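You operate a simulated robot arm through the tools that you are given. There is no shell and no other tool.

You are at the controls of a simulated robot arm. One attempt, no reset.

## Task
Tighten the letters in the iron frame and brush the dust off them.
Fine: slider pushed up against letters and grey block, blue knob at TIGHT before brushing; use the orange brush and stand it back. Set down upright: orange brush. What is to be rubbed or washed off counts as gone when no trace of it is left.

It is judged by the outcome, as a careful person would: the job done as asked, and still so three seconds after it is handed in. It fails if anything else is knocked over, pushed out of place, dropped, spilled or broken.

## Robot
A 6-joint arm with a two-finger parallel gripper, fixed in place. Base frame: the origin is on the floor under the middle of its stand, x ahead of it, y to its left, z up; the work surface is at about z = 88. Lengths are in cm, angles in rad, forces in N, time in s.
With the tool pointing down near the work surface it reaches from about 36 to 76 cm from the base axis. Its first joint turns from -1.152 to 1.152 rad. Payload 2.45 kg.
The TCP is the grasp point between the finger pads, 2.4 cm short of the fingertips. In the tool frame z runs along the fingers and y along their closing line. The gripper opens to 6.8 cm. The fingers are 1.7 cm wide and 1 cm thick; the gripper's body (4 by 7 cm) begins 4.1 cm behind the TCP.
Orientation is told as [roll, pitch, yaw] about the base's x, y, z axes, in that order, counted from this pose: with the fingers straight down and closing along the base's y, the tool's x points along the base's -x, its y along +y and its z along -z.

## Interface
- The arm moves only by the tool servo_tool. Its argument "motion" is one flat list of numbers, 6 for each row, row after row: the shift along the base's x, y, z in cm, then the turn, a rotation vector about the base's x, y, z in degrees. In form: [x, y, z, rx, ry, rz, x, y, z, rx, ry, rz, ...]. A call has 1 to 20 rows; each row is the pose to reach, as a shift and turn from the pose commanded when the call began. "gripper" is the closure in counts, from 0 (fully open) to 255 (shut), set as the call begins (left out, the last holds). Rows are played at 5 a second. More than 5 cm and 0.15 rad between two rows, or a gripper value outside its range, and nothing of the call is played. A pose out of reach is approached as far as the arm can. The call stops where the force on the tool passes 40 N (or 10 N more than at its start, if that is more) or the arm is blocked; 0.2 s more then pass. The fingers move at their own pace (about 10.8 cm/s each) and stop on an object; they squeeze with about 32 N. The grip force told is the motor's: it shows also when the fingers shut on nothing. Time passes only in rows, and 0.2 s behind the last, so rows that repeat a pose let the fingers close. It gives the time, the measured TCP pose, the force on the tool (base axes), the opening and the grip force at its end, in the units of the frame above (readings bear some noise), with the torque about the TCP (base axes, N m) and any sound that the robot's microphone picked up, and new pictures: "views" is both (left out), scene, wrist or none.
- Cameras (640 x 400 px; columns grow to the right, rows downward): "scene" is fixed at [18.97, 44.44, 146.59]; the picture's right is [-0.41, -0.91, 0.00], its down [-0.50, 0.22, -0.84] and it looks along [0.76, -0.35, -0.54] (base axes); focal length 371 px, centre (320, 200). "wrist" rides on the gripper at [8.4, 1.1, -7.5] in the tool frame; the picture's right is [-0.13, 0.99, 0.00], its down [-0.60, -0.08, -0.79] and it looks along [-0.79, -0.10, 0.61] (tool axes); focal length 251 px, centre (320, 200). There is no depth. A picture from a camera that has moved, and an enlarged one, comes with that camera's place and axes in the base frame and with its lens.
- close_up(camera, box): a new picture of the part [left, top, right, bottom] of that camera's present view, enlarged. It takes no simulated time.
- finish_job(): hands the job in; it is judged then, once.

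Nothing tells you positions but the pictures and the camera data. Unless the task says otherwise, let go and move clear before handing in.

The tools are called after "Emit:" as name(argument=value, ...) on one line, values as JSON. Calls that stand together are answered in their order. servo_tool: Moves the arm, as the interface text tells. Its arguments: {"type":"object","properties":{"motion":{"type":"array","items":{"type":"number"}},"gripper":{"type":"number"},"views":{"type":"string","enum":["both","scene","wrist","none"]}},"required":["motion"]} The other tools are called the same way: close_up (camera, box) takes an enlarged picture of a part of a camera's view; finish_job () hands the job in.

At the start:

```text
clock: 0.0
eef_pos: [38.62, 20.3, 125.36]
tool_rot: [-0.001, 0.0, -0.001]
contact_force: [-0.3, 0.6, 0.4]
torque: [0.04, -0.02, 0.0]
width: 6.77
grip_force: 0.1
```

scene: 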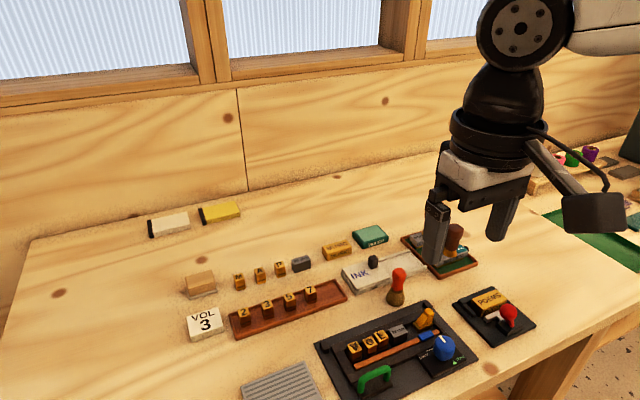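
wrist: 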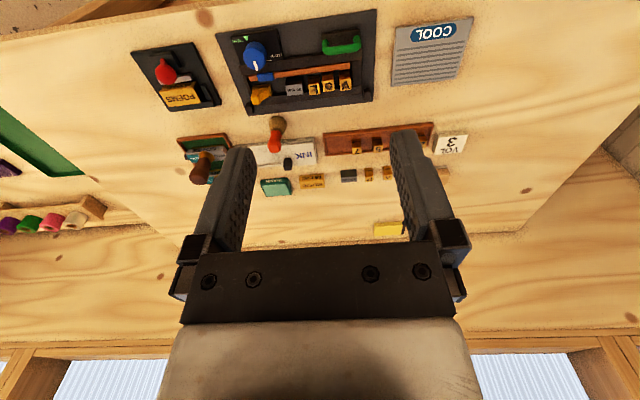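

I see an iron frame (dark tray) with letters V, O, L, a grey block, an orange slider wedge, a blue knob, a green handle, and an orange-handled brush standing behind it. I'll look closer before moving.

Emit:
close_up(camera="scene", box=[300, 280, 500, 400])

Emit:
close_up(camera="wrist", box=[200, 0, 400, 125])

Emit:
close_up(camera="scene", box=[340, 220, 500, 320])

```text
3.20 times, centred on (400, 340) of scene
camera zoom: at [18.97, 44.44, 146.59], right [-0.41, -0.91, 0.0], down [-0.5, 0.22, -0.84], along [0.76, -0.35, -0.54], focal length 1189 px, centre (64, -248)
```

zoom: 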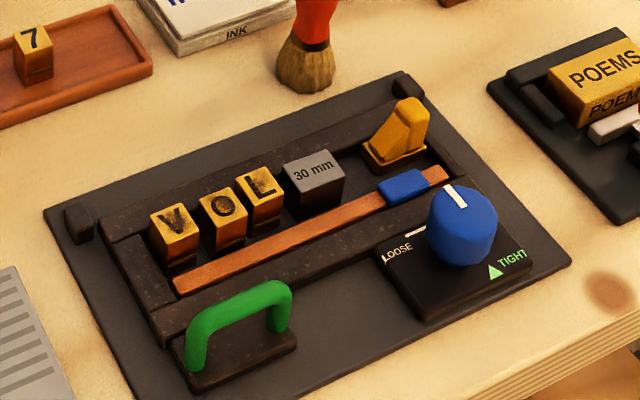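

```text
3.20 times, centred on (300, 62) of wrist
camera zoom: at [30.28, 21.27, 132.95], right [0.13, 0.99, 0.0], down [0.6, -0.08, 0.79], along [0.79, -0.1, -0.61], focal length 805 px, centre (384, 640)
```

zoom: 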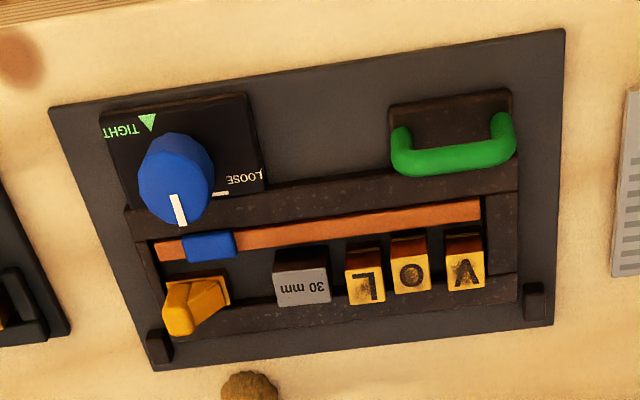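

```text
4.00 times, centred on (420, 270) of scene
camera zoom: at [18.97, 44.44, 146.59], right [-0.41, -0.91, 0.0], down [-0.5, 0.22, -0.84], along [0.76, -0.35, -0.54], focal length 1486 px, centre (-80, -80)
```

zoom: 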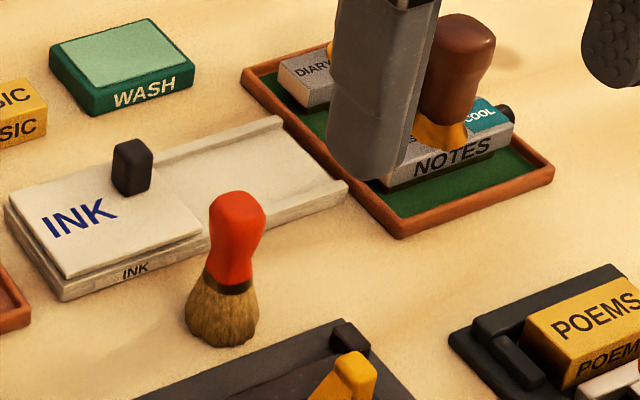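

I take the iron frame to span x 43–58 and y 3–28, with the letters' tops at about z 91.5, the slider near (51.7, 8.8) and the orange brush near (60.4, 8.8). I'll move above the frame for a closer look.

Emit:
servo_tool(motion=[1.9, -1.05, -3.73, 0, 0, 0, 3.7, -2.1, -7.5, 0, 0, 0, 5.6, -3.15, -11.2, 0, 0, 0, 7.5, -4.2, -14.9, 0, 0, 0, 9.3, -5.25, -18.6, 0, 0, 0, 11.2, -6.3, -22.4, 0, 0, 0, 11.2, -6.3, -22.4, 0, 0, 0], views="both")

```text
clock: 1.6
eef_pos: [50.0, 13.97, 103.23]
tool_rot: [0.0, 0.0, -0.001]
contact_force: [0.0, -0.5, 0.3]
torque: [-0.03, 0.02, 0.0]
width: 6.8
grip_force: 0.1
camera wrist: at [41.68, 15.04, 110.78], right [0.13, 0.99, 0.0], down [0.6, -0.08, 0.79], along [0.79, -0.1, -0.61], focal length 251 px, centre (320, 200)
```

scene: 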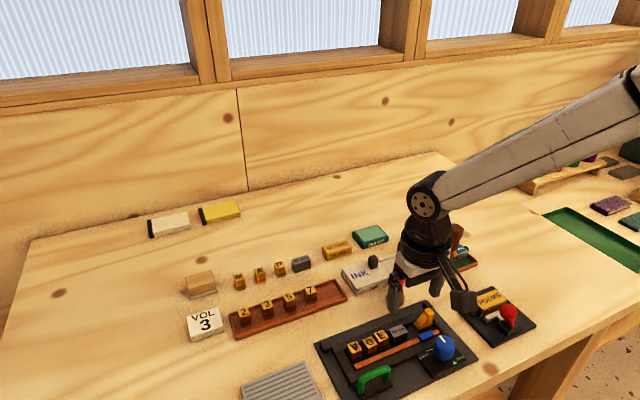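
wrist: 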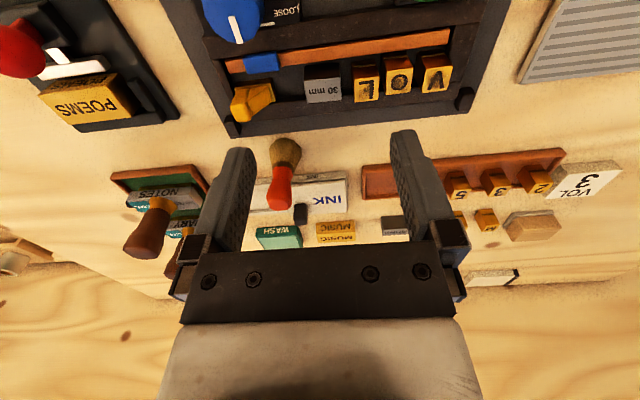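

The frame is now in the wrist view's upper part. I'll enlarge it to locate each piece.

Emit:
close_up(camera="wrist", box=[210, 20, 370, 120])

Emit:
close_up(camera="wrist", box=[340, 20, 500, 120])

Emit:
close_up(camera="wrist", box=[160, 0, 320, 100])

Emit:
close_up(camera="scene", box=[330, 300, 490, 400])

```text
4.00 times, centred on (290, 70) of wrist
camera zoom: at [41.68, 15.04, 110.78], right [0.13, 0.99, 0.0], down [0.6, -0.08, 0.79], along [0.79, -0.1, -0.61], focal length 1006 px, centre (440, 720)
```

zoom: 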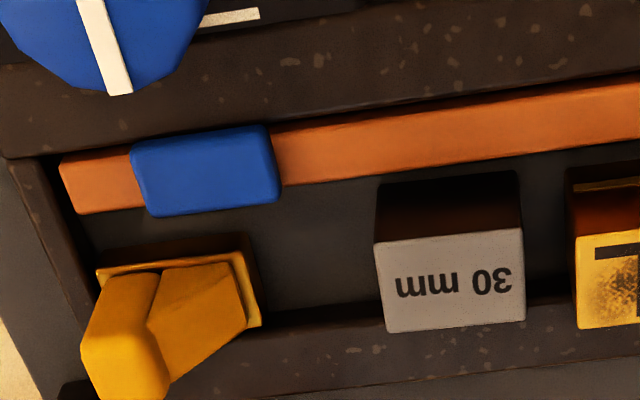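

```text
4.00 times, centred on (420, 70) of wrist
camera zoom: at [41.68, 15.04, 110.78], right [0.13, 0.99, 0.0], down [0.6, -0.08, 0.79], along [0.79, -0.1, -0.61], focal length 1006 px, centre (-80, 720)
```

zoom: 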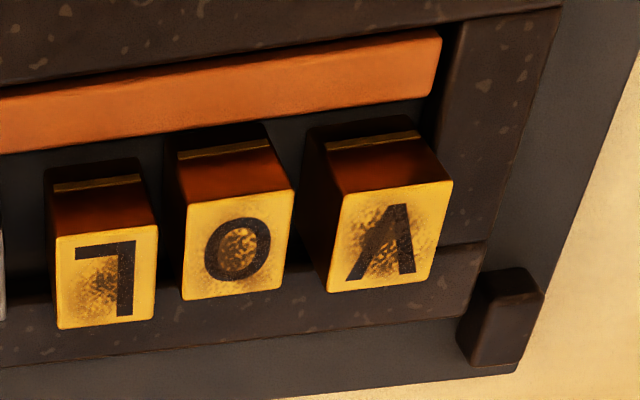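

```text
4.00 times, centred on (240, 50) of wrist
camera zoom: at [41.68, 15.04, 110.78], right [0.13, 0.99, 0.0], down [0.6, -0.08, 0.79], along [0.79, -0.1, -0.61], focal length 1006 px, centre (640, 800)
```

zoom: 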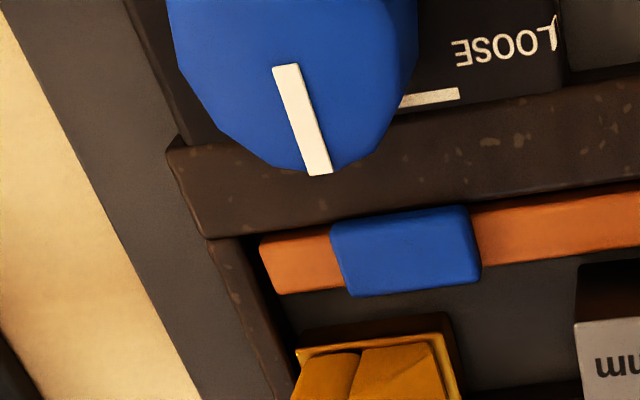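

```text
4.00 times, centred on (410, 350) of scene
camera zoom: at [18.97, 44.44, 146.59], right [-0.41, -0.91, 0.0], down [-0.5, 0.22, -0.84], along [0.76, -0.35, -0.54], focal length 1486 px, centre (-40, -400)
```

zoom: 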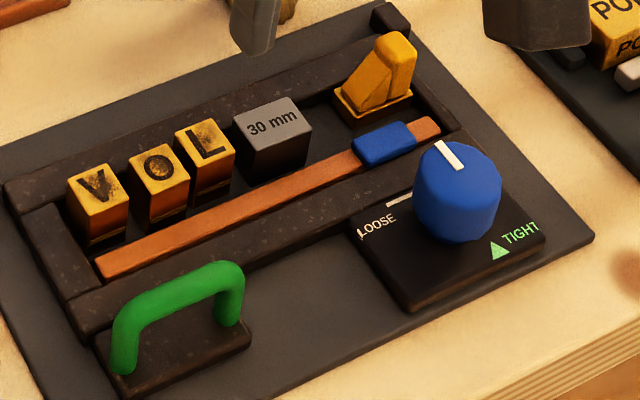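

The slider (yellow fin on a base) sits at the right end, y 6.2–9.4. The block is at y 12.4–15.4, and the letters follow with gaps up to the left wall at about y 24. I'll check the fin height before pushing.

Emit:
close_up(camera="wrist", box=[210, 70, 290, 130])

Emit:
close_up(camera="scene", box=[400, 300, 480, 350])

Emit:
close_up(camera="scene", box=[415, 325, 495, 375])

```text
6.67 times, centred on (250, 100) of wrist
camera zoom: at [41.68, 15.04, 110.78], right [0.13, 0.99, 0.0], down [0.6, -0.08, 0.79], along [0.79, -0.1, -0.61], focal length 1676 px, centre (787, 867)
```

zoom: 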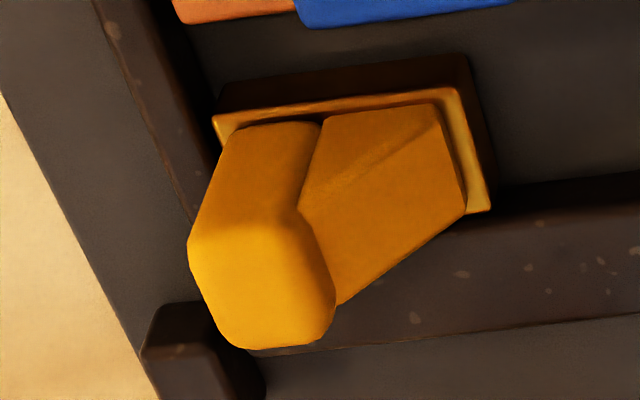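

```text
8.00 times, centred on (440, 325) of scene
camera zoom: at [18.97, 44.44, 146.59], right [-0.41, -0.91, 0.0], down [-0.5, 0.22, -0.84], along [0.76, -0.35, -0.54], focal length 2971 px, centre (-640, -800)
```

zoom: 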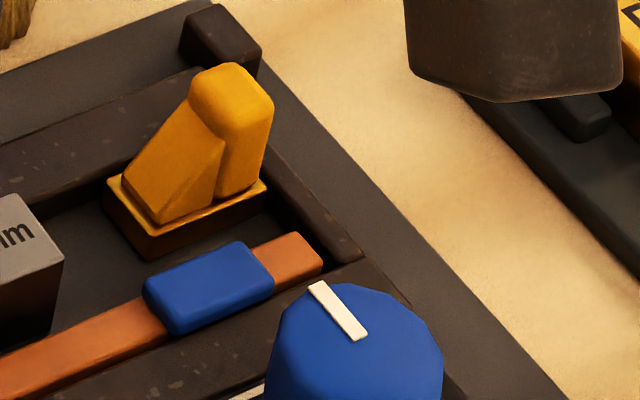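

```text
8.00 times, centred on (455, 350) of scene
camera zoom: at [18.97, 44.44, 146.59], right [-0.41, -0.91, 0.0], down [-0.5, 0.22, -0.84], along [0.76, -0.35, -0.54], focal length 2971 px, centre (-760, -1000)
```

zoom: 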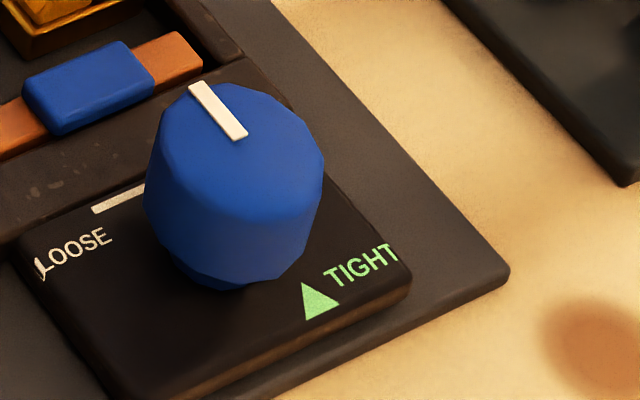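

The slider's fin top is near (52.7, 7.05, 92.3), with its right face at about y 6.3. I'll close the gripper and come down just right of it, keeping clear of the frame bar.

Emit:
servo_tool(motion=[1.4, -4.5, -0.5, 0, 0, 0, 2.8, -9.2, -1, 0, 0, 0, 2.8, -9.9, -4.5, 0, 0, 0, 2.8, -9.9, -7.5, 0, 0, 0, 2.8, -9.9, -7.5, 0, 0, 0], gripper=255, views="both")

```text
clock: 2.8
eef_pos: [52.94, 4.06, 95.38]
tool_rot: [0.0, 0.001, 0.001]
contact_force: [0.5, 0.4, 0.1]
torque: [0.02, -0.02, 0.01]
width: 0.0
grip_force: 23.7
camera wrist: at [44.59, 5.11, 102.96], right [0.13, 0.99, 0.0], down [0.6, -0.08, 0.79], along [0.79, -0.1, -0.61], focal length 251 px, centre (320, 200)
```

scene: 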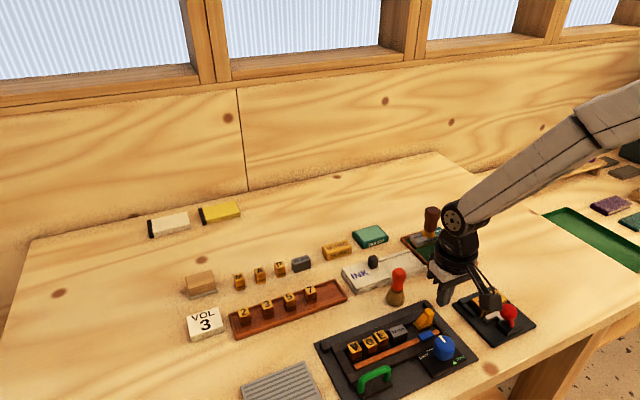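
wrist: 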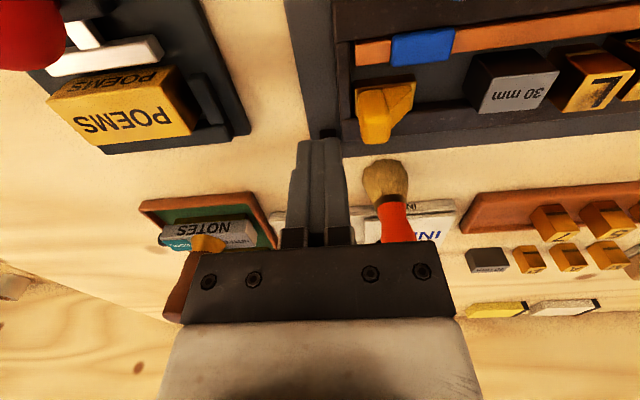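

The closed fingers are right of the fin, tips at about z 93. I'll check the spacing in close-ups.

Emit:
close_up(camera="wrist", box=[270, 60, 450, 172])

Emit:
close_up(camera="scene", box=[400, 270, 480, 350])

```text
3.56 times, centred on (360, 116) of wrist
camera zoom: at [44.59, 5.11, 102.96], right [0.13, 0.99, 0.0], down [0.6, -0.08, 0.79], along [0.79, -0.1, -0.61], focal length 894 px, centre (178, 499)
```

zoom: 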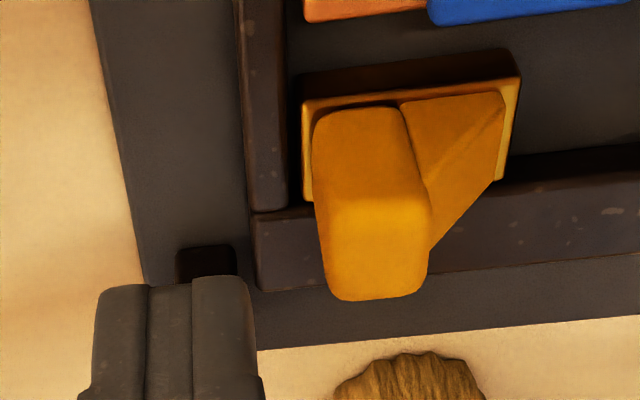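

```text
5.00 times, centred on (440, 310) of scene
camera zoom: at [18.97, 44.44, 146.59], right [-0.41, -0.91, 0.0], down [-0.5, 0.22, -0.84], along [0.76, -0.35, -0.54], focal length 1857 px, centre (-280, -350)
```

zoom: 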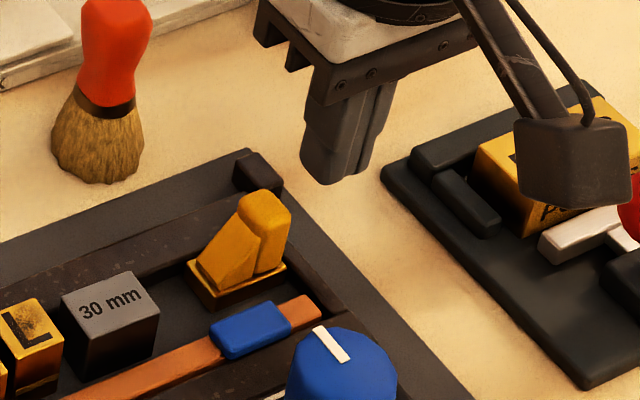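

The fin spans y 6.1–7.6 and x 51.9–53.7 with its top at about z 92.3, so I can lower 2.4 cm and push it gently to the left (+y).

Emit:
servo_tool(motion=[0, 0, -1.2, 0, 0, 0, 0, 0, -2.4, 0, 0, 0, 0, 0.5, -2.4, 0, 0, 0, 0, 0.9, -2.4, 0, 0, 0, 0, 1.3, -2.4, 0, 0, 0, 0, 1.7, -2.4, 0, 0, 0, 0, 2.1, -2.4, 0, 0, 0, 0, 2.5, -2.4, 0, 0, 0, 0, 2.9, -2.4, 0, 0, 0, 0, 3.3, -2.4, 0, 0, 0], gripper=255, views="both")

```text
clock: 5.0
eef_pos: [52.66, 7.4, 93.1]
tool_rot: [-0.001, 0.001, 0.001]
contact_force: [0.3, -1.2, -0.8]
torque: [-0.04, -0.01, 0.03]
width: 0.0
grip_force: 23.4
camera wrist: at [44.3, 8.34, 100.73], right [0.13, 0.99, 0.0], down [0.6, -0.08, 0.79], along [0.79, -0.1, -0.61], focal length 251 px, centre (320, 200)
```

scene: 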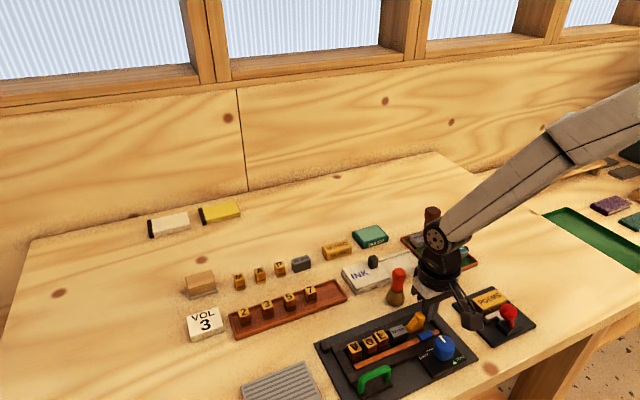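
wrist: 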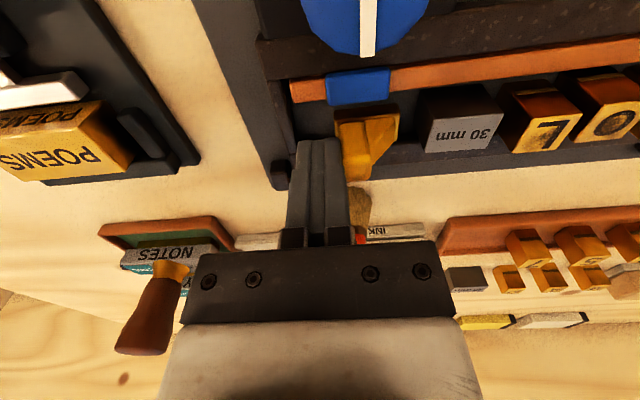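

The slider moved freely to about y 8.4 with little force, and the blue pad stayed put. I'll continue the push towards the block and letters.

Emit:
servo_tool(motion=[0, 0.3, 0, 0, 0, 0, 0, 0.6, 0, 0, 0, 0, 0, 0.9, 0, 0, 0, 0, 0, 1.2, 0, 0, 0, 0, 0, 1.5, 0, 0, 0, 0, 0, 1.8, 0, 0, 0, 0, 0, 2.1, 0, 0, 0, 0, 0, 2.4, 0, 0, 0, 0], views="both")

```text
clock: 6.8
eef_pos: [52.68, 9.73, 93.03]
tool_rot: [0.0, 0.002, 0.001]
contact_force: [1.7, -2.0, 1.5]
torque: [-0.02, -0.02, -0.01]
width: 0.0
grip_force: 23.9
camera wrist: at [44.24, 10.73, 100.63], right [0.13, 0.99, 0.0], down [0.6, -0.08, 0.79], along [0.79, -0.1, -0.61], focal length 251 px, centre (320, 200)
```

scene: 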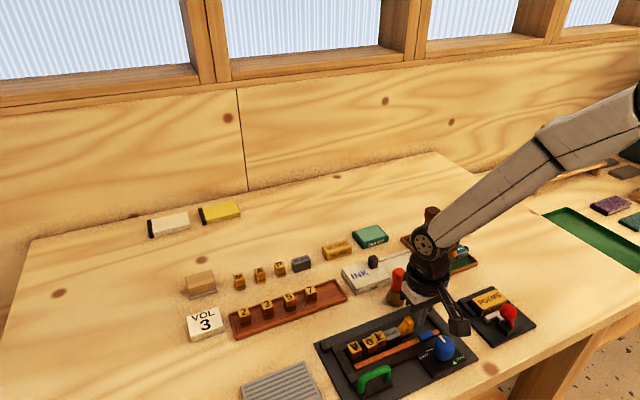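
wrist: 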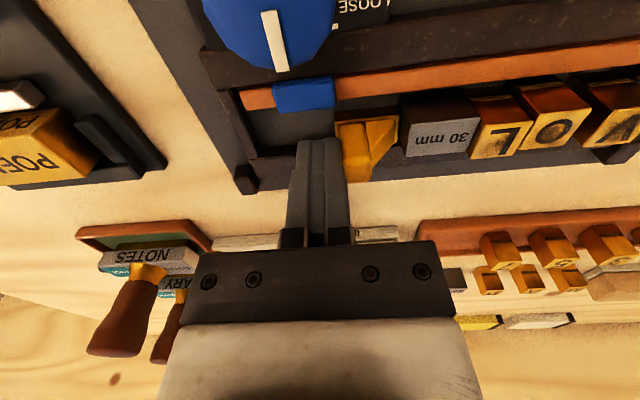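

The slider has met the grey block and the pieces are closing up with low force. I'll continue slowly.

Emit:
close_up(camera="wrist", box=[320, 60, 640, 200])

Emit:
close_up(camera="scene", box=[330, 300, 470, 387])

```text
2.00 times, centred on (480, 130) of wrist
camera zoom: at [44.24, 10.73, 100.63], right [0.13, 0.99, 0.0], down [0.6, -0.08, 0.79], along [0.79, -0.1, -0.61], focal length 503 px, centre (0, 340)
```

zoom: 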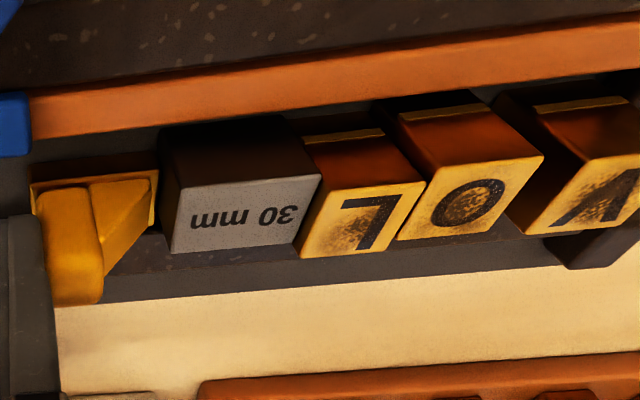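

```text
4.57 times, centred on (400, 344) of scene
camera zoom: at [18.97, 44.44, 146.59], right [-0.41, -0.91, 0.0], down [-0.5, 0.22, -0.84], along [0.76, -0.35, -0.54], focal length 1698 px, centre (-46, -456)
```

zoom: 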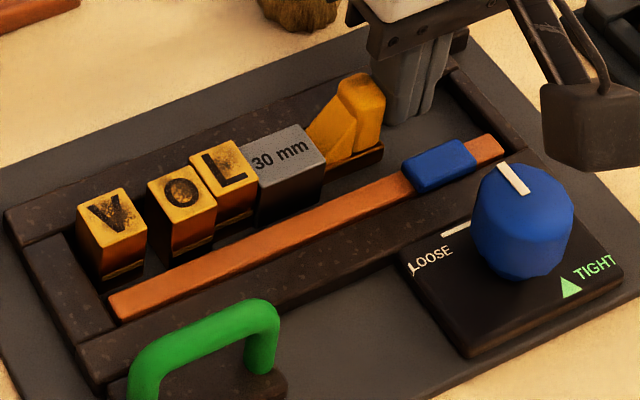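

Emit:
servo_tool(motion=[0, 0.2, 0, 0, 0, 0, 0, 0.4, 0, 0, 0, 0, 0, 0.6, 0, 0, 0, 0, 0, 0.75, 0, 0, 0, 0, 0, 0.9, 0, 0, 0, 0, 0, 1.0, 0, 0, 0, 0], views="both")

```text
clock: 8.2
eef_pos: [52.64, 10.6, 93.15]
tool_rot: [0.001, -0.001, -0.001]
contact_force: [-2.3, -3.0, 2.1]
torque: [-0.04, 0.0, 0.03]
width: 0.02
grip_force: 24.2
camera wrist: at [44.26, 11.76, 100.62], right [0.13, 0.99, 0.0], down [0.6, -0.08, 0.79], along [0.79, -0.1, -0.61], focal length 251 px, centre (320, 200)
```

scene: 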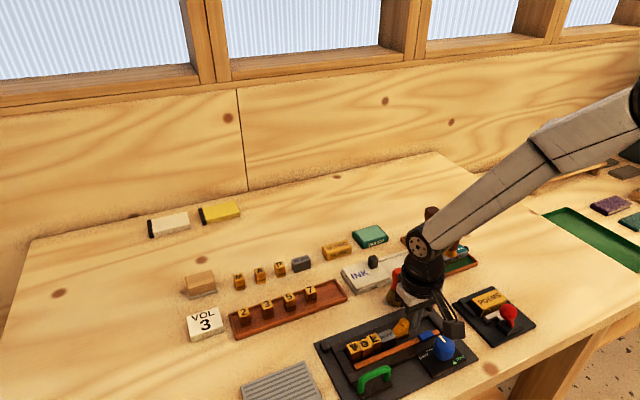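
wrist: 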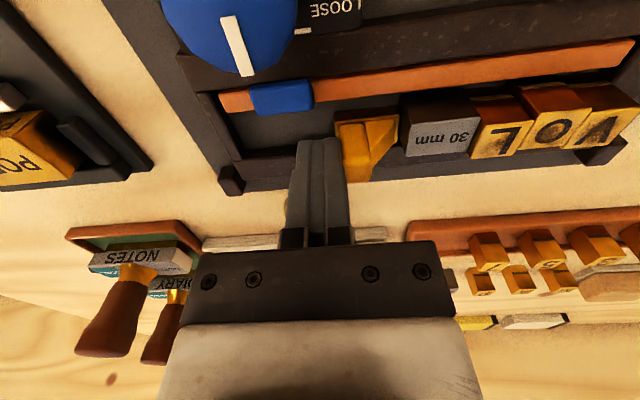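

Emit:
close_up(camera="scene", box=[330, 300, 470, 387])

Emit:
close_up(camera="scene", box=[370, 240, 470, 302])

Emit:
close_up(camera="wrist", box=[440, 20, 640, 170])

```text
4.57 times, centred on (400, 344) of scene
camera zoom: at [18.96, 44.43, 146.6], right [-0.41, -0.91, 0.0], down [-0.5, 0.22, -0.84], along [0.76, -0.35, -0.54], focal length 1698 px, centre (-46, -456)
```

zoom: 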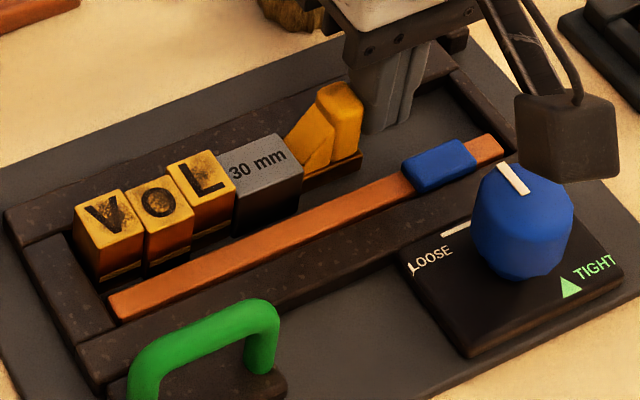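

```text
6.40 times, centred on (420, 271) of scene
camera zoom: at [18.96, 44.43, 146.6], right [-0.41, -0.91, 0.0], down [-0.5, 0.22, -0.84], along [0.76, -0.35, -0.54], focal length 2377 px, centre (-320, -254)
```

zoom: 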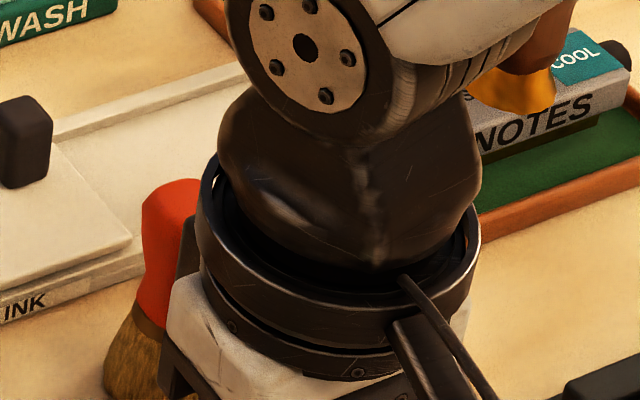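

```text
2.67 times, centred on (540, 95) of wrist
camera zoom: at [44.26, 11.76, 100.62], right [0.13, 0.99, 0.0], down [0.6, -0.08, 0.79], along [0.79, -0.1, -0.61], focal length 670 px, centre (-267, 480)
```

zoom: 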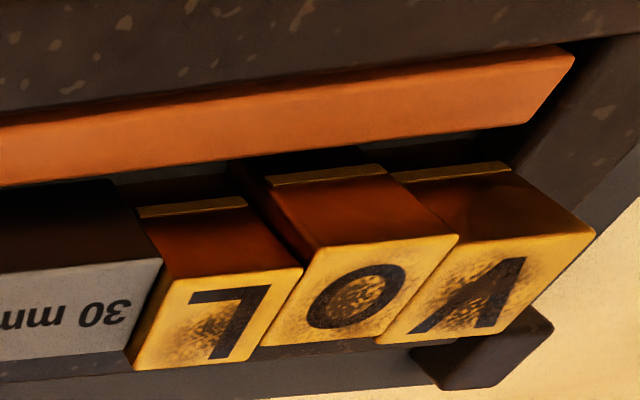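

All pieces now touch; I'll press on in tiny steps until the force shows they're up against the left wall.

Emit:
servo_tool(motion=[0, 0.1, 0, 0, 0, 0, 0, 0.2, 0, 0, 0, 0, 0, 0.3, 0, 0, 0, 0, 0, 0.4, 0, 0, 0, 0, 0, 0.5, 0, 0, 0, 0, 0, 0.6, 0, 0, 0, 0, 0, 0.6, 0, 0, 0, 0], views="wrist")

```text
clock: 9.5
eef_pos: [52.63, 10.9, 93.15]
tool_rot: [-0.004, 0.004, -0.001]
contact_force: [0.4, -14.8, 2.7]
torque: [-0.15, 0.03, 0.01]
width: 0.0
grip_force: 23.5
stopped in row 6: the force on the tool passed its limit at 41 N (the readings are from after the stop); the commanded pose is now the measured one
camera wrist: at [44.29, 11.97, 100.63], right [0.13, 0.99, 0.0], down [0.61, -0.08, 0.79], along [0.78, -0.11, -0.61], focal length 251 px, centre (320, 200)
```

wrist: 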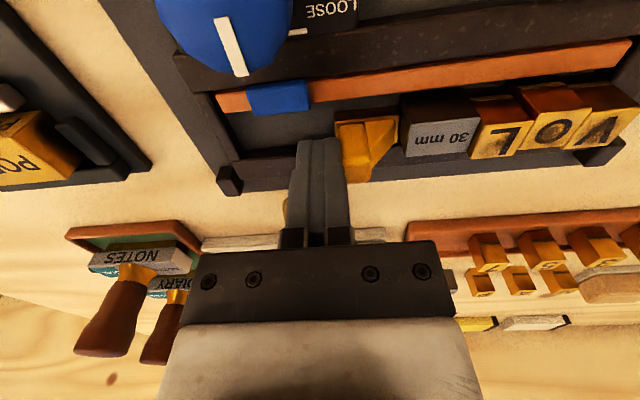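

The row is tight: force passed 40 N with no further travel. Next I'll back off, rise and look at the knob from a better angle.

Emit:
servo_tool(motion=[0, -0.6, 0, 0, 0, 0, 0, -0.6, 2.4, 0, 0, 0, 0, -0.6, 6, 0, 0, 0, -3, -1.2, 9, 0, 0, 0, -6, -2, 12, 0, 0, 0, -8.6, -2.9, 14.9, 0, 0, 0, -8.6, -2.9, 14.9, 0, 0, 0], views="both")

```text
clock: 11.1
eef_pos: [43.84, 8.14, 108.0]
tool_rot: [-0.004, 0.003, -0.002]
contact_force: [-0.4, 0.2, -0.3]
torque: [0.01, 0.01, 0.0]
width: 0.02
grip_force: 23.9
camera wrist: at [35.56, 9.21, 115.54], right [0.13, 0.99, 0.0], down [0.61, -0.08, 0.79], along [0.78, -0.11, -0.61], focal length 251 px, centre (320, 200)
```

scene: 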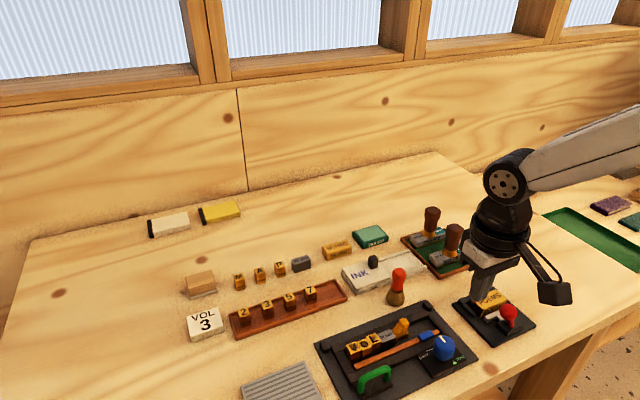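
wrist: 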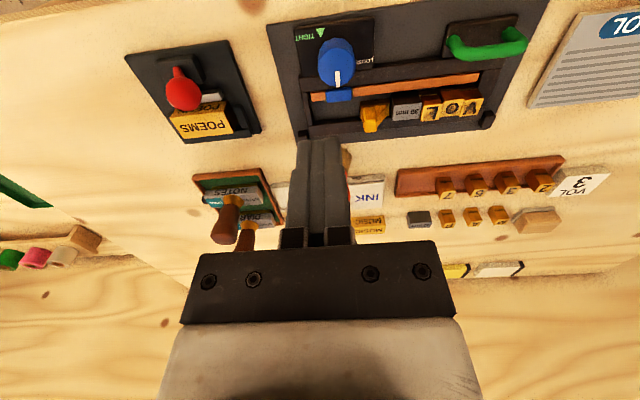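

Emit:
close_up(camera="wrist", box=[280, 10, 408, 90])

Emit:
close_up(camera="scene", box=[335, 300, 495, 400])

Emit:
close_up(camera="wrist", box=[350, 80, 510, 145])

```text
5.00 times, centred on (344, 50) of wrist
camera zoom: at [35.56, 9.21, 115.54], right [0.13, 0.99, 0.0], down [0.61, -0.08, 0.79], along [0.78, -0.11, -0.61], focal length 1257 px, centre (200, 950)
```

zoom: 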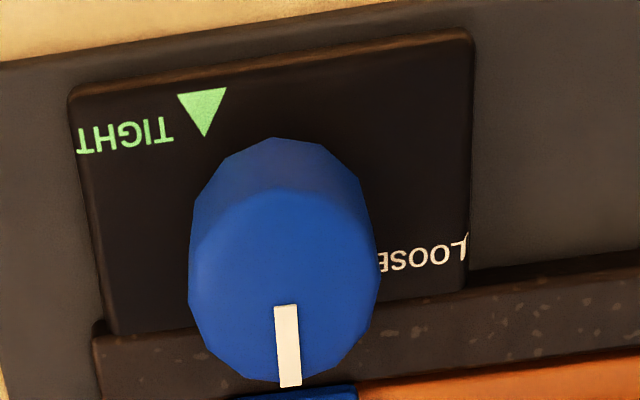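

```text
4.00 times, centred on (415, 350) of scene
camera zoom: at [18.96, 44.44, 146.59], right [-0.41, -0.91, 0.0], down [-0.5, 0.22, -0.84], along [0.76, -0.35, -0.54], focal length 1486 px, centre (-60, -400)
```

zoom: 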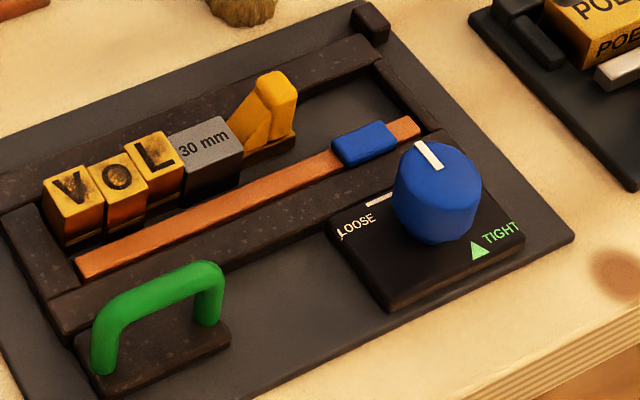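

```text
4.00 times, centred on (430, 112) of wrist
camera zoom: at [35.56, 9.21, 115.54], right [0.13, 0.99, 0.0], down [0.61, -0.08, 0.79], along [0.78, -0.11, -0.61], focal length 1006 px, centre (-120, 550)
```

zoom: 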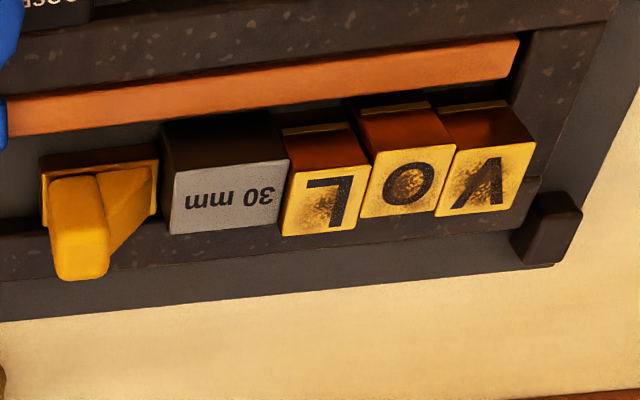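

The slider, block and letters are packed tight. I take the knob to be centred at about (45.95, 9.35), 3.3 cm across with its top at z 93.2. Its pointer faces +x and the TIGHT triangle is about 145° clockwise from there, so I'll pre-rotate the gripper +65° above it.

Emit:
servo_tool(motion=[0.3, 0.15, -1.1, 0, 0, 8.1, 0.5, 0.3, -2.2, 0, 0, 16.2, 0.8, 0.45, -3.3, 0, 0, 24.3, 1.05, 0.6, -4.5, 0, 0, 32.4, 1.3, 0.75, -5.6, 0, 0, 40.5, 1.6, 0.9, -6.8, 0, 0, 48.6, 1.85, 1.05, -7.9, 0, 0, 56.7, 2.1, 1.2, -9, 0, 0, 65, 2.1, 1.2, -9, 0, 0, 65], gripper=75, views="both")

```text
clock: 13.1
eef_pos: [46.25, 9.42, 98.99]
tool_rot: [-0.004, 0.002, 1.133]
contact_force: [-0.4, -1.0, -0.6]
torque: [0.01, -0.02, 0.02]
width: 4.79
grip_force: 0.1
camera wrist: at [41.76, 2.21, 106.42], right [-0.84, 0.54, 0.0], down [0.33, 0.52, 0.79], along [0.43, 0.67, -0.61], focal length 251 px, centre (320, 200)
```

scene: 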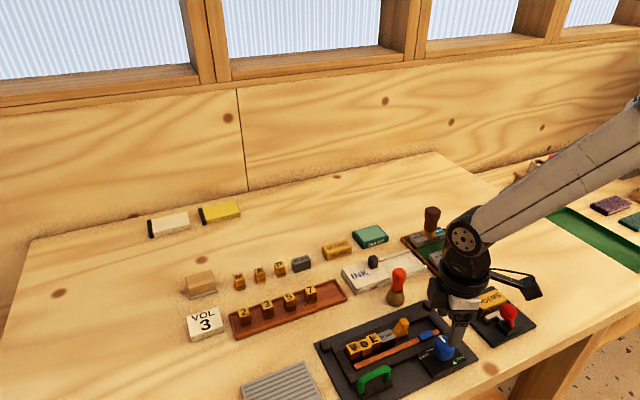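
wrist: 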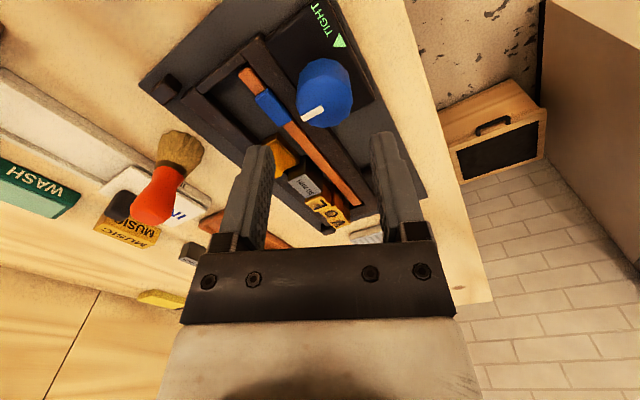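

Emit:
close_up(camera="wrist", box=[250, 0, 410, 180])

Emit:
close_up(camera="scene", box=[400, 290, 500, 380])

```text
2.22 times, centred on (330, 90) of wrist
camera zoom: at [41.76, 2.21, 106.42], right [-0.84, 0.54, 0.0], down [0.33, 0.52, 0.79], along [0.43, 0.67, -0.61], focal length 559 px, centre (298, 444)
```

zoom: 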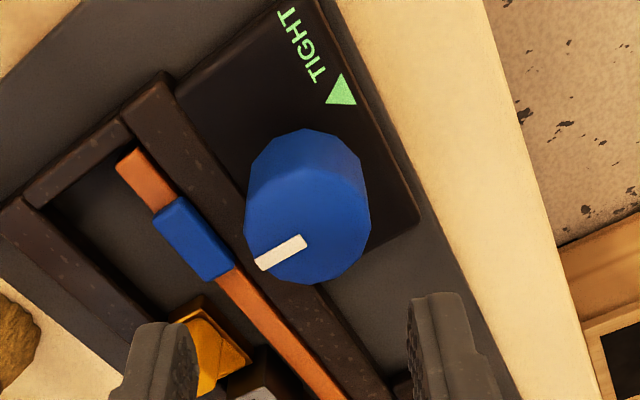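

```text
4.44 times, centred on (450, 335) of scene
camera zoom: at [18.97, 44.44, 146.59], right [-0.41, -0.91, 0.0], down [-0.5, 0.22, -0.84], along [0.76, -0.35, -0.54], focal length 1651 px, centre (-258, -400)
```

zoom: 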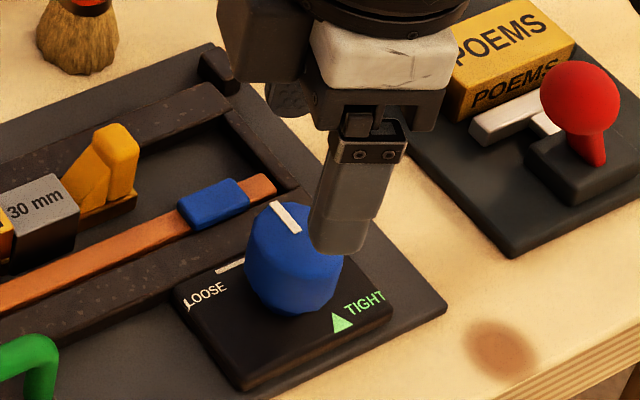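

The gripper is centred over the knob within a few millimetres. I'll nudge −0.25 cm in x, descend around the knob, then close.

Emit:
servo_tool(motion=[-0.25, 0, -1.5, 0, 0, 0, -0.25, 0, -3, 0, 0, 0, -0.25, 0, -4.3, 0, 0, 0, -0.25, 0, -5.2, 0, 0, 0, -0.25, 0, -5.7, 0, 0, 0, -0.25, 0, -5.7, 0, 0, 0], gripper=75, views="both")

```text
clock: 14.5
eef_pos: [45.79, 9.44, 93.32]
tool_rot: [-0.004, 0.002, 1.132]
contact_force: [0.4, -0.4, -0.5]
torque: [0.0, 0.01, -0.03]
width: 4.82
grip_force: 0.0
camera wrist: at [41.33, 2.17, 100.73], right [-0.84, 0.54, 0.0], down [0.33, 0.52, 0.79], along [0.43, 0.67, -0.61], focal length 251 px, centre (320, 200)
```

scene: 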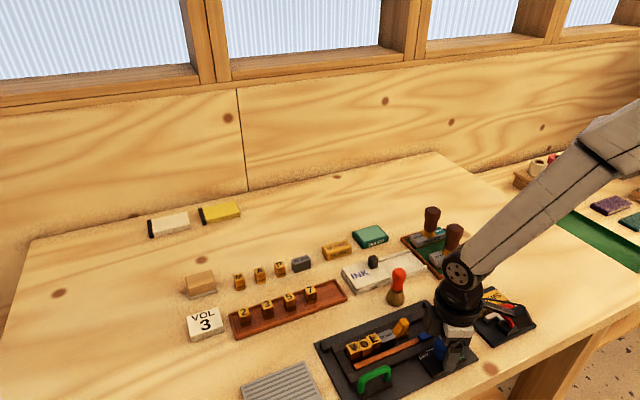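
wrist: 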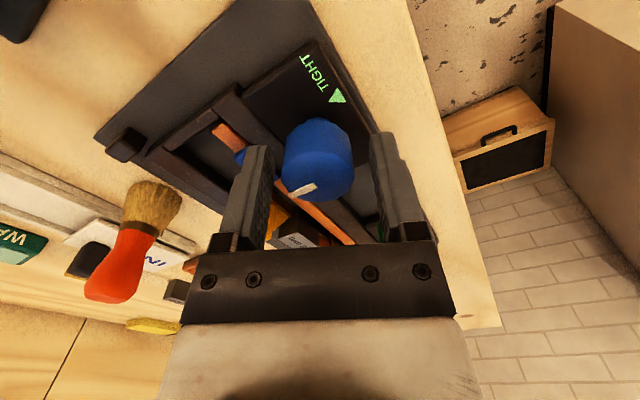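

The knob is between the fingers. Closing now.

Emit:
servo_tool(motion=[0, 0, 0, 0, 0, 0, 0, 0, 0, 0, 0, 0, 0, 0, 0, 0, 0, 0], gripper=255, views="both")

Emit:
close_up(camera="wrist", box=[220, 60, 420, 240])

```text
clock: 15.3
eef_pos: [45.98, 9.25, 93.19]
tool_rot: [-0.003, 0.001, 1.133]
contact_force: [10.2, -8.5, -5.6]
torque: [-0.22, -0.2, -0.03]
width: 3.3
grip_force: 44.5
camera wrist: at [41.4, 2.14, 100.74], right [-0.84, 0.54, 0.0], down [0.33, 0.52, 0.79], along [0.43, 0.67, -0.61], focal length 251 px, centre (320, 200)
```

scene: 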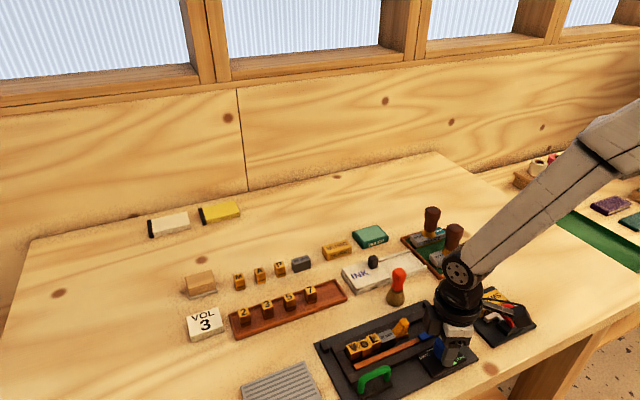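
wrist: 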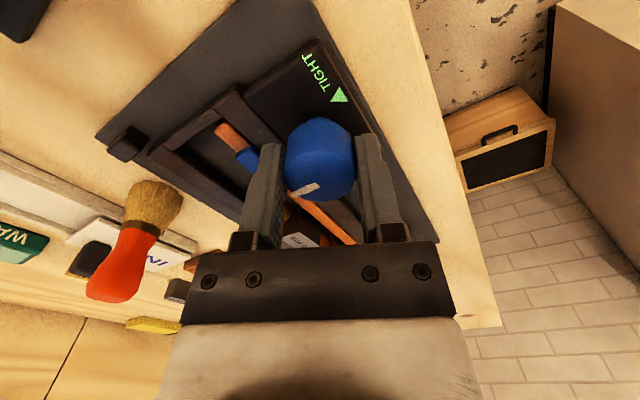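

```text
2.22 times, centred on (320, 150) of wrist
camera zoom: at [41.4, 2.14, 100.74], right [-0.84, 0.54, 0.0], down [0.33, 0.52, 0.79], along [0.43, 0.67, -0.61], focal length 559 px, centre (320, 311)
```

zoom: 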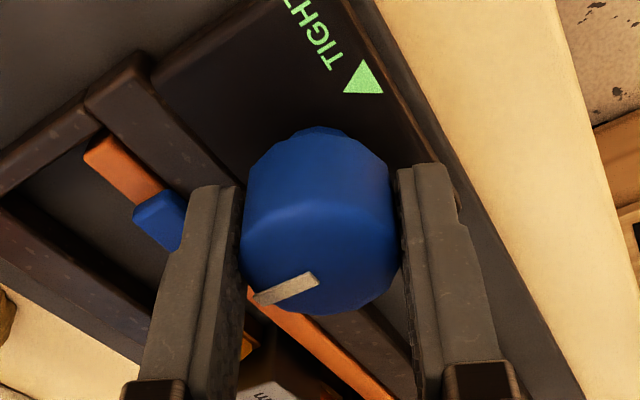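

The knob is gripped (3.3 cm). I'll turn it clockwise, first about 56°, easing the slight side load.

Emit:
servo_tool(motion=[0.08, -0.05, 0, 0, 0, -4, 0.1, -0.06, 0, 0, 0, -12, 0.1, -0.06, 0, 0, 0, -20, 0.1, -0.06, 0, 0, 0, -28, 0.1, -0.06, 0, 0, 0, -36, 0.1, -0.06, 0, 0, 0, -44, 0.1, -0.06, 0, 0, 0, -52, 0.1, -0.06, 0, 0, 0, -56, 0.1, -0.06, 0, 0, 0, -56], views="both")

Emit:
close_up(camera="wrist", box=[220, 60, 420, 240])

```text
clock: 17.3
eef_pos: [45.83, 9.35, 93.22]
tool_rot: [-0.004, 0.003, 0.153]
contact_force: [0.5, 10.5, -6.2]
torque: [0.29, 0.18, -0.01]
width: 3.26
grip_force: 45.1
camera wrist: at [37.56, 9.07, 100.78], right [-0.02, 1.0, 0.0], down [0.61, 0.02, 0.79], along [0.79, 0.02, -0.61], focal length 251 px, centre (320, 200)
```

scene: 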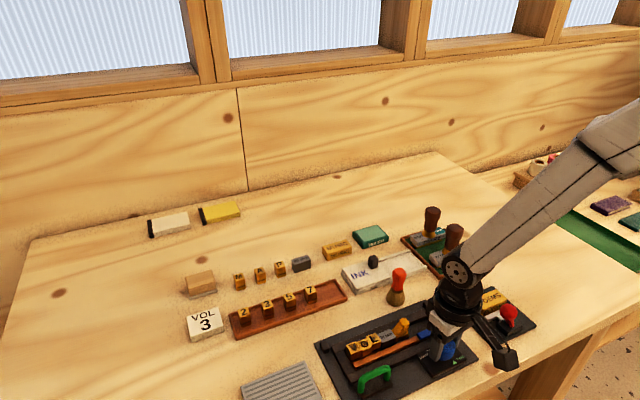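
wrist: 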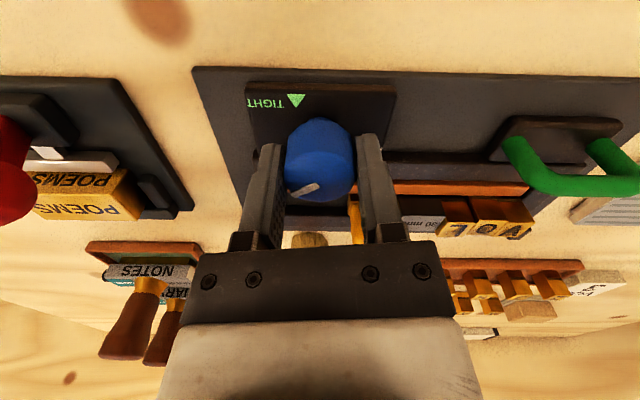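

```text
2.22 times, centred on (320, 150) of wrist
camera zoom: at [37.56, 9.07, 100.78], right [-0.02, 1.0, 0.0], down [0.61, 0.02, 0.79], along [0.79, 0.02, -0.61], focal length 559 px, centre (320, 311)
```

zoom: 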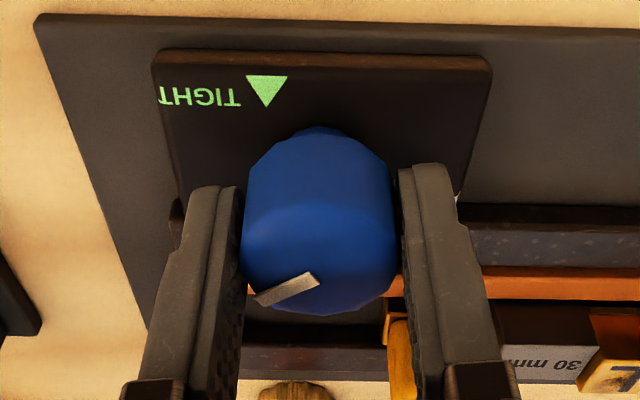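

The knob turns with the gripper, and the pointer is now about −56°. I'll continue clockwise by another 80°, shifting slightly to relieve the side force.

Emit:
servo_tool(motion=[0, 0.06, 0, 0, 0, -8, 0, 0.08, 0, 0, 0, -16, 0, 0.08, 0, 0, 0, -24, 0, 0.08, 0, 0, 0, -32, 0, 0.08, 0, 0, 0, -40, 0, 0.08, 0, 0, 0, -48, 0, 0.08, 0, 0, 0, -56, 0, 0.08, 0, 0, 0, -64, 0, 0.08, 0, 0, 0, -72, 0, 0.08, 0, 0, 0, -80, 0, 0.08, 0, 0, 0, -80], views="both")

Emit:
close_up(camera="wrist", box=[220, 60, 420, 240])

Emit:
close_up(camera="scene", box=[335, 290, 495, 390])

```text
clock: 19.7
eef_pos: [45.93, 9.36, 93.2]
tool_rot: [-0.001, 0.001, -1.244]
contact_force: [2.1, -9.3, -3.2]
torque: [-0.72, -0.09, 0.01]
width: 3.29
grip_force: 45.3
camera wrist: at [44.38, 17.52, 100.88], right [0.98, 0.2, 0.0], down [0.12, -0.6, 0.79], along [0.15, -0.78, -0.61], focal length 251 px, centre (320, 200)
```

scene: 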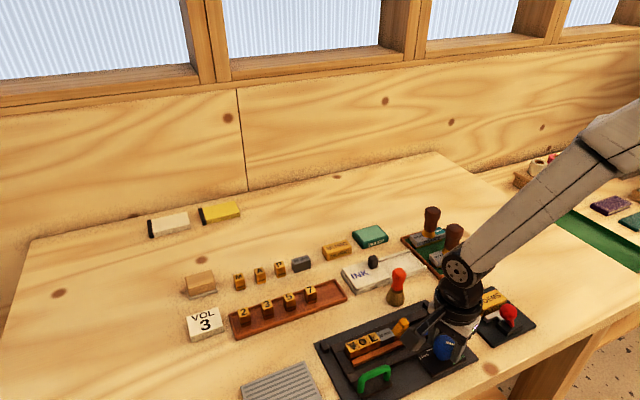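
wrist: 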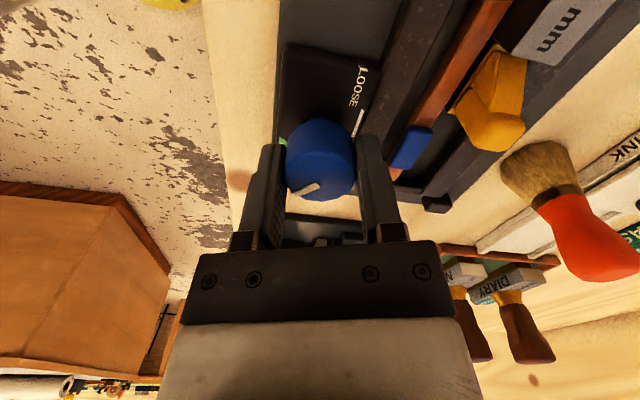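

```text
2.22 times, centred on (320, 150) of wrist
camera zoom: at [44.38, 17.52, 100.88], right [0.98, 0.2, 0.0], down [0.12, -0.6, 0.79], along [0.15, -0.78, -0.61], focal length 559 px, centre (320, 311)
```

zoom: 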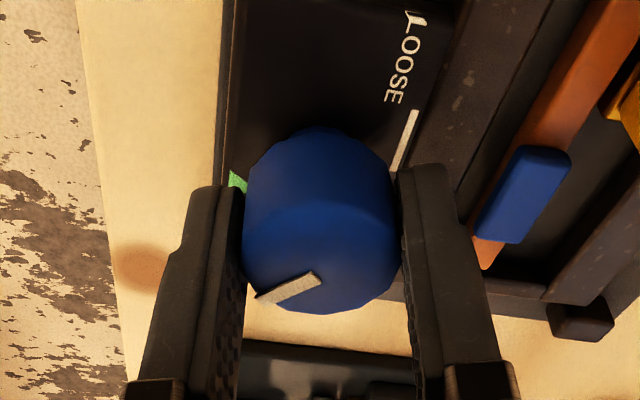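

```text
4.00 times, centred on (415, 340) of scene
camera zoom: at [18.98, 44.42, 146.6], right [-0.41, -0.91, 0.0], down [-0.5, 0.22, -0.84], along [0.76, -0.35, -0.54], focal length 1486 px, centre (-60, -360)
```

zoom: 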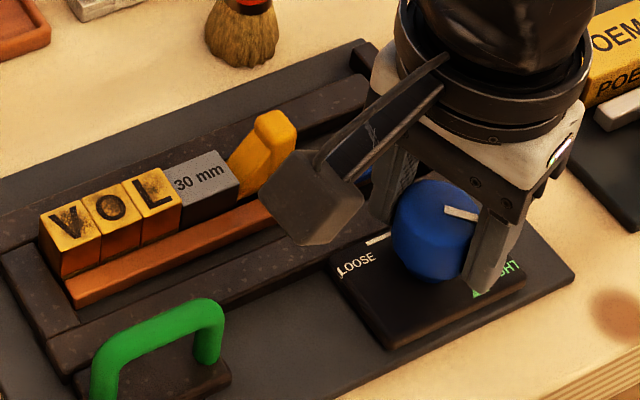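

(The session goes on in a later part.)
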